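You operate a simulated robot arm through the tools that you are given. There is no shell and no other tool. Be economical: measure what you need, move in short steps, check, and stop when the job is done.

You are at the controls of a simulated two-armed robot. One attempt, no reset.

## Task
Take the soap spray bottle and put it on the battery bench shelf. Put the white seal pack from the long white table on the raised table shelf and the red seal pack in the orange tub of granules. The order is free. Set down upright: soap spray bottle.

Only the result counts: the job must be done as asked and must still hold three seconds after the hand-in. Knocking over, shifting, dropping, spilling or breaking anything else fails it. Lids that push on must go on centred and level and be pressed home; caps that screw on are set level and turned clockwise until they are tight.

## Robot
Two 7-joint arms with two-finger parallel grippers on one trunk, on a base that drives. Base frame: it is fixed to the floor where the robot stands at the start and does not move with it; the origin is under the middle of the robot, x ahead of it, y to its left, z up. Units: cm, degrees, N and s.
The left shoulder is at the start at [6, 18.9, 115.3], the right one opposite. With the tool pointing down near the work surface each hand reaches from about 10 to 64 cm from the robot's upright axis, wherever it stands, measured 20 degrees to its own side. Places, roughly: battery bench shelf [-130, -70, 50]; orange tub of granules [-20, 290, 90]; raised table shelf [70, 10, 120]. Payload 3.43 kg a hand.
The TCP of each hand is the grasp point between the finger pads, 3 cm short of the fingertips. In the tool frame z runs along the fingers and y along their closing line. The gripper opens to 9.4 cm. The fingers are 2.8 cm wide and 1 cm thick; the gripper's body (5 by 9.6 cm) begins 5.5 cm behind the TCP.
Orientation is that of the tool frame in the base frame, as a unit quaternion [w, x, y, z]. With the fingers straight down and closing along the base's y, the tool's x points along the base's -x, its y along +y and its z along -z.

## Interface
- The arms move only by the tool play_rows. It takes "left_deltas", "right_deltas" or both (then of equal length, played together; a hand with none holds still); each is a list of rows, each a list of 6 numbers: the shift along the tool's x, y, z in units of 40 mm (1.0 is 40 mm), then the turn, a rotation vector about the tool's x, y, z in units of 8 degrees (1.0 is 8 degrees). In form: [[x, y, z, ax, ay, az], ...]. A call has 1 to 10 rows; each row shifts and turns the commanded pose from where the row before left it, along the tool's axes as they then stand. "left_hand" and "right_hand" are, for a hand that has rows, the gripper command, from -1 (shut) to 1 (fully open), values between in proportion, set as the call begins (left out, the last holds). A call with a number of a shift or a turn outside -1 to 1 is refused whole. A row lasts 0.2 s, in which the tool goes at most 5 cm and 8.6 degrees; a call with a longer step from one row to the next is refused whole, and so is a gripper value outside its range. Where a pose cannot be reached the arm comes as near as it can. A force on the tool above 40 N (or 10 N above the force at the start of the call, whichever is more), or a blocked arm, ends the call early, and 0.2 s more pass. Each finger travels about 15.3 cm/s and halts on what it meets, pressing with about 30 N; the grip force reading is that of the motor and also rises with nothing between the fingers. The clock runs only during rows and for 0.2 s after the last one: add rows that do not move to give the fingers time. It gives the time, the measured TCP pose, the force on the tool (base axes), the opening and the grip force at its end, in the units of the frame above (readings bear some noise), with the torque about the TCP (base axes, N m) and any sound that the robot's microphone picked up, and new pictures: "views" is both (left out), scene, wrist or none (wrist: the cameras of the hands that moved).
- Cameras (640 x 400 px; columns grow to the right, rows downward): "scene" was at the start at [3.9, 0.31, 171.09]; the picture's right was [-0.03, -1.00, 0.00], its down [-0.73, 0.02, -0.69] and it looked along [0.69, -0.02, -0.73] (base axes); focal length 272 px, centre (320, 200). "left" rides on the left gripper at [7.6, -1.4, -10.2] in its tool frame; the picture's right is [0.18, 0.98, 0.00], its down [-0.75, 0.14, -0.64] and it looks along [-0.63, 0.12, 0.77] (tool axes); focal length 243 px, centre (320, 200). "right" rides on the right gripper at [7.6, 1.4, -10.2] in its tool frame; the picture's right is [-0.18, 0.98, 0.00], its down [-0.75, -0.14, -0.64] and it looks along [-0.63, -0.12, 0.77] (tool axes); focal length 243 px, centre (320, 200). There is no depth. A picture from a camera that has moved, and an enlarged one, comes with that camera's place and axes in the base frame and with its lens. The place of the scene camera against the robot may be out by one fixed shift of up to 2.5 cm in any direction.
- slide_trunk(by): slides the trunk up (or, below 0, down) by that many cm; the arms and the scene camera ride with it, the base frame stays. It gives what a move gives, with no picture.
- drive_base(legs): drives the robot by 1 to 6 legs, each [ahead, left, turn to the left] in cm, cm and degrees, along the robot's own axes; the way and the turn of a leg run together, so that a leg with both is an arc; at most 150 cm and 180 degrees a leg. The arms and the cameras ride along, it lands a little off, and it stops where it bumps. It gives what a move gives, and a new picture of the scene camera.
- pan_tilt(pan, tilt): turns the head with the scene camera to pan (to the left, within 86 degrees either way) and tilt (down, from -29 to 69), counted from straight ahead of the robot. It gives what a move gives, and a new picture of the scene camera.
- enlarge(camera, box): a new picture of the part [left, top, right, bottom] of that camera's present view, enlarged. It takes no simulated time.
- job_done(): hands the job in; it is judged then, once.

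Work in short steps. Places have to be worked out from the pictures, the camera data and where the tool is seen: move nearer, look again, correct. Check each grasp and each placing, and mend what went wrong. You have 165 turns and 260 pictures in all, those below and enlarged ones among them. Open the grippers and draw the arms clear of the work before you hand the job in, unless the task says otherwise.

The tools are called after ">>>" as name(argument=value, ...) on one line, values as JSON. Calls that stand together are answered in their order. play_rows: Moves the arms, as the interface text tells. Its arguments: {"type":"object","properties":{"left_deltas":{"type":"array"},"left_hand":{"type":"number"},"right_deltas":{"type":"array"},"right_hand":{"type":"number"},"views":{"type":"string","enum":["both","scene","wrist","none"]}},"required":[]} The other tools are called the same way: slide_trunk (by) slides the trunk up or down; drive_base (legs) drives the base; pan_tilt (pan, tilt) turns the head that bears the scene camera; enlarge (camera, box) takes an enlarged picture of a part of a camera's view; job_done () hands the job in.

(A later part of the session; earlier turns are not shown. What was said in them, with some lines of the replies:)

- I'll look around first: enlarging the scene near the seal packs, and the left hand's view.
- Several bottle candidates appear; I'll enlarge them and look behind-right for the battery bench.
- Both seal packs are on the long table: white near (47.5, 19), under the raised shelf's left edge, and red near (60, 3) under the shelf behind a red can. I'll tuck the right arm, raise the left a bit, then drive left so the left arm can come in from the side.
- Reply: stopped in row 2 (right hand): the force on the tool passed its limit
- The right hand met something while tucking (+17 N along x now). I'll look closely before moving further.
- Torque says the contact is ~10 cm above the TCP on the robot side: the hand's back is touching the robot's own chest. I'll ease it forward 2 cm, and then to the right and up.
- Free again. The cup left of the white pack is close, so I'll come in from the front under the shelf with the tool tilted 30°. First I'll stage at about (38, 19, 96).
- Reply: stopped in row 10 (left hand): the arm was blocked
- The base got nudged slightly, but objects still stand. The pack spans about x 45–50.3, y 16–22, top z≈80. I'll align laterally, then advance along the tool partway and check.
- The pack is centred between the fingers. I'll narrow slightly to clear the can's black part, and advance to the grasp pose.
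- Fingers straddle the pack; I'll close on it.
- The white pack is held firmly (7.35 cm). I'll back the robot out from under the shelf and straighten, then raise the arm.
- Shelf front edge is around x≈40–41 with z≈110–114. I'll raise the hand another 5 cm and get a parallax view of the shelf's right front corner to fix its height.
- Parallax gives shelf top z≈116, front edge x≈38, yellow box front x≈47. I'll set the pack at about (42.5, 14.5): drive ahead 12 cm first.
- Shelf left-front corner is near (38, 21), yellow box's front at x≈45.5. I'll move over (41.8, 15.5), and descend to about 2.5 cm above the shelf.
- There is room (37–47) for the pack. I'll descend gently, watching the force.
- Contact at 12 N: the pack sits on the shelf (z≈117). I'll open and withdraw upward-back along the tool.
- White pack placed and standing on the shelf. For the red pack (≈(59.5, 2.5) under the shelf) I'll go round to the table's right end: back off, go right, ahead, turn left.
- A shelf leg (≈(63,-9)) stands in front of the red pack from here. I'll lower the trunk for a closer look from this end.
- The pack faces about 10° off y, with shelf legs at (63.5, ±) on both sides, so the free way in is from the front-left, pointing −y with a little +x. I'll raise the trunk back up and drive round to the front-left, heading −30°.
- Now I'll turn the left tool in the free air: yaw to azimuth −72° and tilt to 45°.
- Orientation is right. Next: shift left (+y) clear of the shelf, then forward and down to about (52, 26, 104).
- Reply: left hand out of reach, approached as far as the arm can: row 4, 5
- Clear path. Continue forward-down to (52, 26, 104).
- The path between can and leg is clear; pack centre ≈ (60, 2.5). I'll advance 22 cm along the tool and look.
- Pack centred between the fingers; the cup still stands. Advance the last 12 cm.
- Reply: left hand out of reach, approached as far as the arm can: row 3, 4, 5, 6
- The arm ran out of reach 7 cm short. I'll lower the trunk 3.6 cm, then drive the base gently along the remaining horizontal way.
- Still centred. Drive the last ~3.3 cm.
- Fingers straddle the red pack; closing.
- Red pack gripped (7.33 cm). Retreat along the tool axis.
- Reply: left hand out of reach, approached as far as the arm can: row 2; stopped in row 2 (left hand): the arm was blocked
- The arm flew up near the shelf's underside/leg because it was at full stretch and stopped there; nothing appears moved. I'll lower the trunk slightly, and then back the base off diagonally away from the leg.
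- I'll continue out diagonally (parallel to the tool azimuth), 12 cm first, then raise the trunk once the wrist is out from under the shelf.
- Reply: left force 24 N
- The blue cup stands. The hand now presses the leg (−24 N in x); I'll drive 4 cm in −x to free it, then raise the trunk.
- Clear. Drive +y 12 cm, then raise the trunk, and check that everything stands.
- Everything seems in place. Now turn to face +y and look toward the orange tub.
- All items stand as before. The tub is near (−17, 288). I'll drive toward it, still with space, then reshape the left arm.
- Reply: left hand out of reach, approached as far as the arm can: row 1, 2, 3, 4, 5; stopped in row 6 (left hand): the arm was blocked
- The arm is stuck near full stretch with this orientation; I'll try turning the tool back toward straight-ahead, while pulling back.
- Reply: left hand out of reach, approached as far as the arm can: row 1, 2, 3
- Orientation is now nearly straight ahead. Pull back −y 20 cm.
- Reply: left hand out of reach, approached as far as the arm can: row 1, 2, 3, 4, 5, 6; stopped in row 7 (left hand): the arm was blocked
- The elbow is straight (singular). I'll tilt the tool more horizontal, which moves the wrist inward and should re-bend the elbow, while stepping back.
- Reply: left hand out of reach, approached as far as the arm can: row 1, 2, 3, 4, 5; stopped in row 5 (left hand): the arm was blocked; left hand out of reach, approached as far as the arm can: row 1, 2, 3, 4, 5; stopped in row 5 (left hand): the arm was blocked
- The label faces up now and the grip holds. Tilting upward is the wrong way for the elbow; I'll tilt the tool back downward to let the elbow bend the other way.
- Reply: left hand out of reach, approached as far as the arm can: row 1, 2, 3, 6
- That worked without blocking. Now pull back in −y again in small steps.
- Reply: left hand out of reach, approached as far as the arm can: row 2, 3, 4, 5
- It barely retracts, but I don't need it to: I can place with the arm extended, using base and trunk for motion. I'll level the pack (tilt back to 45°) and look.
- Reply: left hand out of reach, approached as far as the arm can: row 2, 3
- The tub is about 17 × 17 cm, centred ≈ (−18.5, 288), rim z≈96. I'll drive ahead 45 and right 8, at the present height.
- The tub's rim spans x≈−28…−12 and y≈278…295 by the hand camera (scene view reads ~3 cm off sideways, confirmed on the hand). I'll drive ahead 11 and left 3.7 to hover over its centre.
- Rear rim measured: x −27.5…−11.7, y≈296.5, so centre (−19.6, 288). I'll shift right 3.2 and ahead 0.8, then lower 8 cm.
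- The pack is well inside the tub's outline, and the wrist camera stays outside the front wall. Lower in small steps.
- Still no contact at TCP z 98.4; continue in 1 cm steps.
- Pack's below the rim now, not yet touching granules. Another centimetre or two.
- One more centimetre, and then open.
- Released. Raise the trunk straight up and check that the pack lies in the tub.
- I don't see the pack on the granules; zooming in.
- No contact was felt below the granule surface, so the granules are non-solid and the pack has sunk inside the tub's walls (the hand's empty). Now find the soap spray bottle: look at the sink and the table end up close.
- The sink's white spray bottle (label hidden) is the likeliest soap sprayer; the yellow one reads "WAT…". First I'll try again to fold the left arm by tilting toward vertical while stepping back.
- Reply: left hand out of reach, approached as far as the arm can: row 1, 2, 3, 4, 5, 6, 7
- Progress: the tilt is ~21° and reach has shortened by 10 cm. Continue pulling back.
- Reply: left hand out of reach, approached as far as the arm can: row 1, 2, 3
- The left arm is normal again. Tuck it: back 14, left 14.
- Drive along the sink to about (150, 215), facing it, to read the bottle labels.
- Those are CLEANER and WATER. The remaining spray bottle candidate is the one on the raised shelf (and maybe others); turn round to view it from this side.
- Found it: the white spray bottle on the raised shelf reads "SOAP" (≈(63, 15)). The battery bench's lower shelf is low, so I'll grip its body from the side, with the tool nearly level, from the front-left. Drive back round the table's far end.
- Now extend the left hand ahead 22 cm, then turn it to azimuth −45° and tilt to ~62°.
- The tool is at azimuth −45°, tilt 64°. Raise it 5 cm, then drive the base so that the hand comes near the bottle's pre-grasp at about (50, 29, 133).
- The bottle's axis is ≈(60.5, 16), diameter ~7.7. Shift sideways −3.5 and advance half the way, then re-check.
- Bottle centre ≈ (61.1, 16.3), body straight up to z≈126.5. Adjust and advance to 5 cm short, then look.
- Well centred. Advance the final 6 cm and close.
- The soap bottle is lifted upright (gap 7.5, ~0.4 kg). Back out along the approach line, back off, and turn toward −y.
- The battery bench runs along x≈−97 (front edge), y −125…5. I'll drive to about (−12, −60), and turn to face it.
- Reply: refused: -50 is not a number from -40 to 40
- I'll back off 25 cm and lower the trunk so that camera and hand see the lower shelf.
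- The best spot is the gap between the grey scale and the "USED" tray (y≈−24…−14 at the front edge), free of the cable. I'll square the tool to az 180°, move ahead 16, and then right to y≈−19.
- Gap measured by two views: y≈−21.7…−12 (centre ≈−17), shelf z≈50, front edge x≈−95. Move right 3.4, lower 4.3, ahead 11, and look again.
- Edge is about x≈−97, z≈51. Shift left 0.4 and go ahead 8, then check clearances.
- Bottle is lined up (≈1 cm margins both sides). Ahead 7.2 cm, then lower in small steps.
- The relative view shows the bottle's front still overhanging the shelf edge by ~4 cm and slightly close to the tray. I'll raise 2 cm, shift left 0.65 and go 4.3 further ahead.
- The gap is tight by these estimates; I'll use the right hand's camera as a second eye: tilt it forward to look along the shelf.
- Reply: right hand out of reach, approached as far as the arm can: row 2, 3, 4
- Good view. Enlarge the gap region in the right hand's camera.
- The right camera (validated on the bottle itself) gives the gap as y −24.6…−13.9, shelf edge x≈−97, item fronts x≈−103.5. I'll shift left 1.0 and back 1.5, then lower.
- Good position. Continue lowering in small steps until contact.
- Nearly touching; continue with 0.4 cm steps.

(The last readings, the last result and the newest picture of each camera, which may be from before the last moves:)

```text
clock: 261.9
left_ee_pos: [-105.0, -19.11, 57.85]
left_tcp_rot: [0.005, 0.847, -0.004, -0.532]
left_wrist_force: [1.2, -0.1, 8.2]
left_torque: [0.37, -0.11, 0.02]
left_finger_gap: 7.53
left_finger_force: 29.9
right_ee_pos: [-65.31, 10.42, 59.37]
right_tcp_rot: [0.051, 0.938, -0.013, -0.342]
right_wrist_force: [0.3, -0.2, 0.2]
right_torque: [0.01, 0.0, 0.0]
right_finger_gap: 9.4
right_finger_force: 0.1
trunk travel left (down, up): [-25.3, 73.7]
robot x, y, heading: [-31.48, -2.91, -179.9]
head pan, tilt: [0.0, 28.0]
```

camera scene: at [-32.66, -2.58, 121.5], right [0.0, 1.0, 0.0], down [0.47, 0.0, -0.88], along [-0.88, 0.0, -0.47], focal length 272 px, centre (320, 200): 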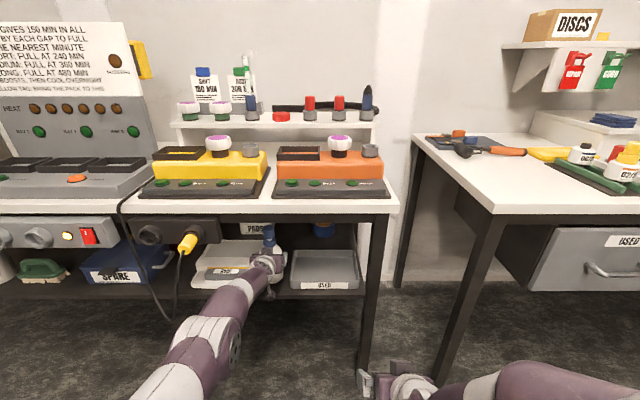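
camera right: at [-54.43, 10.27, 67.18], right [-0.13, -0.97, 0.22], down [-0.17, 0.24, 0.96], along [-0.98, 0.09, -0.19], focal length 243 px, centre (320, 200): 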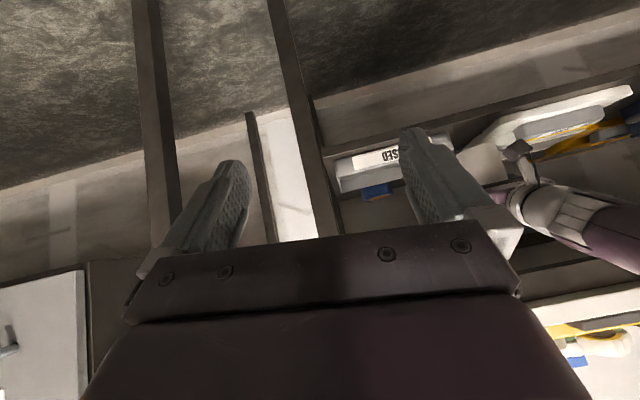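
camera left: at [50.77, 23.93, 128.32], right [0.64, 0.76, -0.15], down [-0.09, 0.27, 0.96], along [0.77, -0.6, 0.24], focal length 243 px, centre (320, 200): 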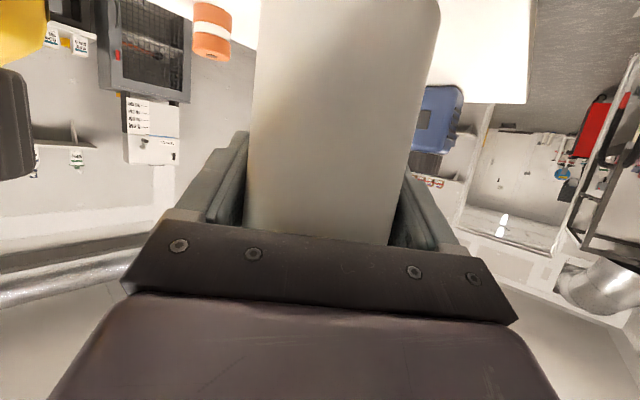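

Contact (+12 N) — the bottle stands on the shelf. Open to ~8.7 cm and check.

>>> play_rows(left_deltas=[[0, 0, 0, 0, 0, 0], [0, 0, 0, 0, 0, 0], [0, 0, 0, 0, 0, 0], [0, 0, 0, 0, 0, 0]], left_hand=0.85, views="wrist")

>>> drive_base(legs=[[-9, 0, 0]])

>>> enlarge(camera="left", box=[0, 0, 640, 400])

```text
clock: 262.9
left_ee_pos: [-104.91, -19.07, 57.69]
left_tcp_rot: [0.006, 0.848, -0.004, -0.53]
left_wrist_force: [0.0, 0.6, -0.3]
left_torque: [0.05, -0.03, 0.01]
left_finger_gap: 8.72
left_finger_force: 0.0
right_ee_pos: [-65.46, 10.44, 59.29]
right_tcp_rot: [0.05, 0.939, -0.013, -0.34]
right_wrist_force: [-1.1, 0.9, -0.5]
right_torque: [-0.01, -0.03, -0.02]
right_finger_gap: 9.38
right_finger_force: 0.1
trunk travel left (down, up): [-25.3, 73.7]
robot x, y, heading: [-31.35, -2.61, -180.0]
head pan, tilt: [0.0, 28.0]
camera left: at [-92.28, -17.7, 55.21], right [0.08, -0.99, -0.15], down [0.25, -0.13, 0.96], along [-0.97, -0.11, 0.23], focal length 243 px, centre (320, 200)
```

left: 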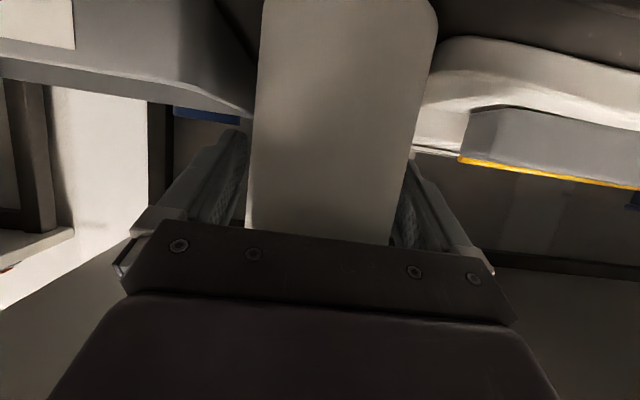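

```text
clock: 263.9
left_ee_pos: [-96.04, -19.06, 57.59]
left_tcp_rot: [0.005, 0.848, -0.005, -0.531]
left_wrist_force: [-0.3, 0.0, 0.4]
left_torque: [-0.01, 0.01, 0.02]
left_finger_gap: 8.7
left_finger_force: 0.2
right_ee_pos: [-56.45, 10.55, 59.4]
right_tcp_rot: [0.05, 0.938, -0.013, -0.342]
right_wrist_force: [-0.7, -0.5, 0.5]
right_torque: [-0.02, -0.02, -0.03]
right_finger_gap: 9.4
right_finger_force: 0.0
trunk travel left (down, up): [-25.3, 73.7]
robot x, y, heading: [-22.43, -3.24, -180.4]
head pan, tilt: [0.0, 28.0]
camera scene: at [-23.74, -2.53, 116.71], right [0.0, 1.0, 0.0], down [0.47, 0.0, -0.88], along [-0.88, 0.0, -0.47], focal length 272 px, centre (320, 200)
```

scene: 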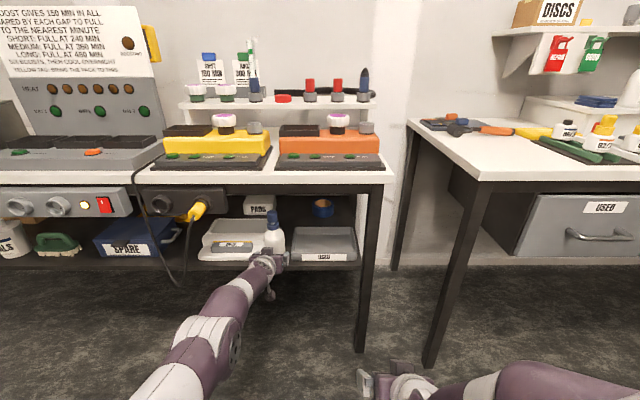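

```text
1.00 times, centred on (320, 200) of left
camera zoom: at [-83.41, -17.63, 55.24], right [0.08, -0.99, -0.15], down [0.25, -0.13, 0.96], along [-0.97, -0.11, 0.23], focal length 243 px, centre (320, 200)
```

zoom: 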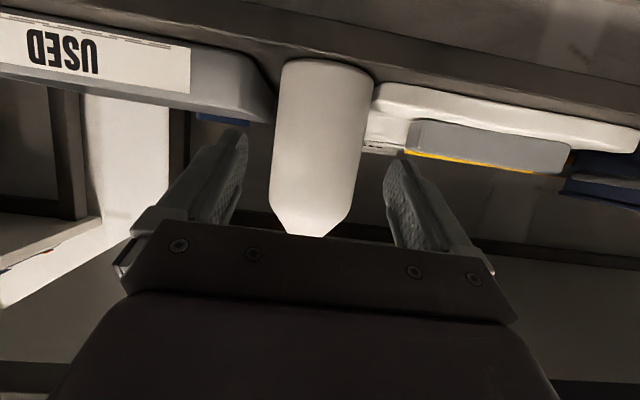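

The bottle stands free and upright, between tray and scale. Back well away and verify.

>>> drive_base(legs=[[-18, 0, 0]])

>>> enlarge(camera="scene", box=[200, 180, 380, 300])

>>> slide_trunk(by=39)

```text
clock: 265.5
left_ee_pos: [-77.45, -19.11, 57.58]
left_tcp_rot: [0.006, 0.847, -0.004, -0.531]
left_wrist_force: [0.2, 0.1, -0.8]
left_torque: [-0.01, -0.04, -0.01]
left_finger_gap: 8.69
left_finger_force: 0.0
right_ee_pos: [-38.06, 10.42, 59.29]
right_tcp_rot: [0.05, 0.939, -0.012, -0.341]
right_wrist_force: [-0.7, 0.8, -0.5]
right_torque: [-0.03, -0.01, 0.02]
right_finger_gap: 9.38
right_finger_force: 0.2
trunk travel left (down, up): [-25.3, 73.7]
robot x, y, heading: [-4.03, -2.97, -179.8]
head pan, tilt: [0.0, 28.0]
camera scene: at [-5.19, -2.51, 116.71], right [0.0, 1.0, 0.0], down [0.47, 0.0, -0.88], along [-0.88, 0.0, -0.47], focal length 272 px, centre (320, 200)
```

scene: 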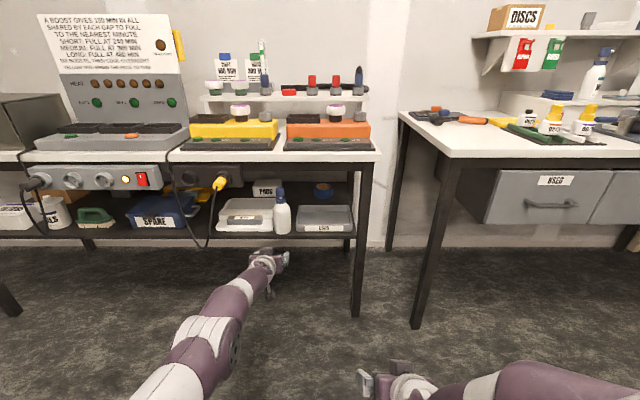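

```text
3.33 times, centred on (290, 240) of scene
camera zoom: at [-5.19, -2.51, 116.71], right [0.0, 1.0, 0.0], down [0.47, 0.0, -0.88], along [-0.88, 0.0, -0.47], focal length 908 px, centre (420, 67)
```

zoom: 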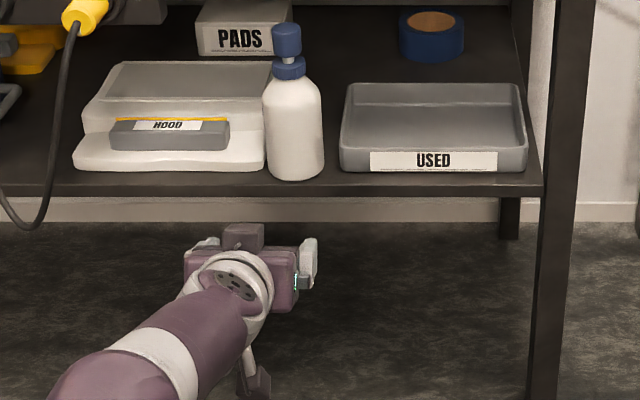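

```text
clock: 269.2
left_ee_pos: [-77.39, -19.14, 96.59]
left_tcp_rot: [0.006, 0.848, -0.004, -0.53]
left_wrist_force: [-0.5, 0.6, 0.6]
left_torque: [-0.01, 0.06, 0.0]
left_finger_gap: 8.71
left_finger_force: 0.0
right_ee_pos: [-38.02, 10.42, 98.16]
right_tcp_rot: [0.05, 0.939, -0.013, -0.341]
right_wrist_force: [0.4, 0.1, 0.2]
right_torque: [0.01, -0.06, 0.0]
right_finger_gap: 9.4
right_finger_force: 0.1
trunk travel left (down, up): [-64.3, 34.7]
robot x, y, heading: [-3.72, -3.07, -180.0]
head pan, tilt: [0.0, 28.0]
```

The bottle stands upright on the shelf, nothing shifted. A last look toward the tub's underside/floor to make sure the red pack didn't fall through.

>>> pan_tilt(pan=-86, tilt=15)

>>> enlarge(camera="scene", box=[270, 180, 350, 240])

```text
clock: 270.8
left_ee_pos: [-77.37, -19.19, 96.64]
left_tcp_rot: [0.006, 0.847, -0.004, -0.532]
left_wrist_force: [1.0, -0.7, 1.0]
left_torque: [-0.02, 0.01, 0.0]
left_finger_gap: 8.71
left_finger_force: 0.1
right_ee_pos: [-37.96, 10.41, 98.23]
right_tcp_rot: [0.05, 0.939, -0.013, -0.341]
right_wrist_force: [-0.9, 0.7, 0.0]
right_torque: [0.02, 0.0, 0.02]
right_finger_gap: 9.4
right_finger_force: 0.0
trunk travel left (down, up): [-64.3, 34.7]
robot x, y, heading: [-3.95, -3.39, -179.7]
head pan, tilt: [-85.9, 15.0]
camera scene: at [3.21, 6.83, 157.81], right [1.0, 0.07, 0.0], down [0.02, -0.26, -0.97], along [-0.07, 0.96, -0.26], focal length 272 px, centre (320, 200)
```

scene: 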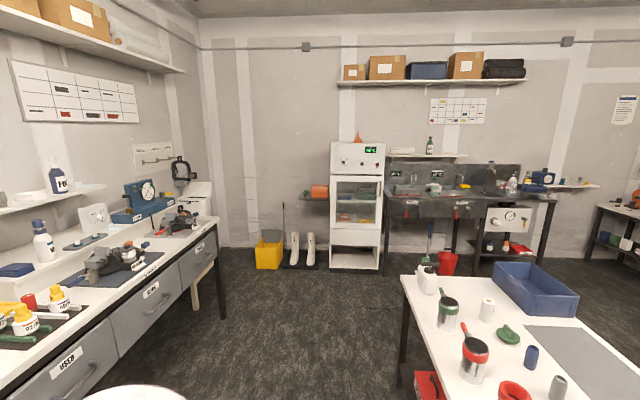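

```text
6.67 times, centred on (310, 210) of scene
camera zoom: at [3.21, 6.83, 157.81], right [1.0, 0.07, 0.0], down [0.02, -0.26, -0.97], along [-0.07, 0.96, -0.26], focal length 1816 px, centre (387, 133)
```

zoom: 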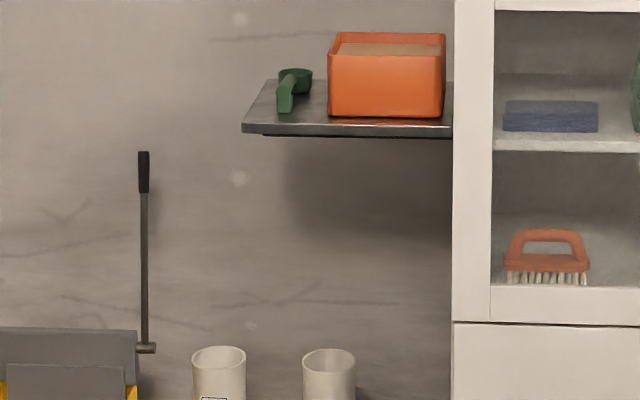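

The red pack is nowhere outside the tub, so it is inside the granules. All three items are placed, the grippers are open and the arms are clear, so I'll hand in.

>>> job_done()

```text
The job is handed in.
```

I handed the job in with all three items placed. The result hasn't been reported back, and I couldn't confirm the red pack by sight.

- **Soap spray bottle:** it stands upright on the battery bench's lower shelf, between the grey scale and the "USED" tray. I checked it after letting go, and nothing around it had shifted.
- **White seal pack:** it is on the raised table shelf, in front of the yellow box.
- **Red seal pack:** I released it inside the orange tub, but it sank below the granule surface and is out of sight. I looked at the floor and the shelf around the tub and found no sign of it there.

While I was taking the red pack out, the left arm stretched fully and pressed against a leg of the raised table. In the views afterwards, nothing on or under that table looked moved or knocked over.
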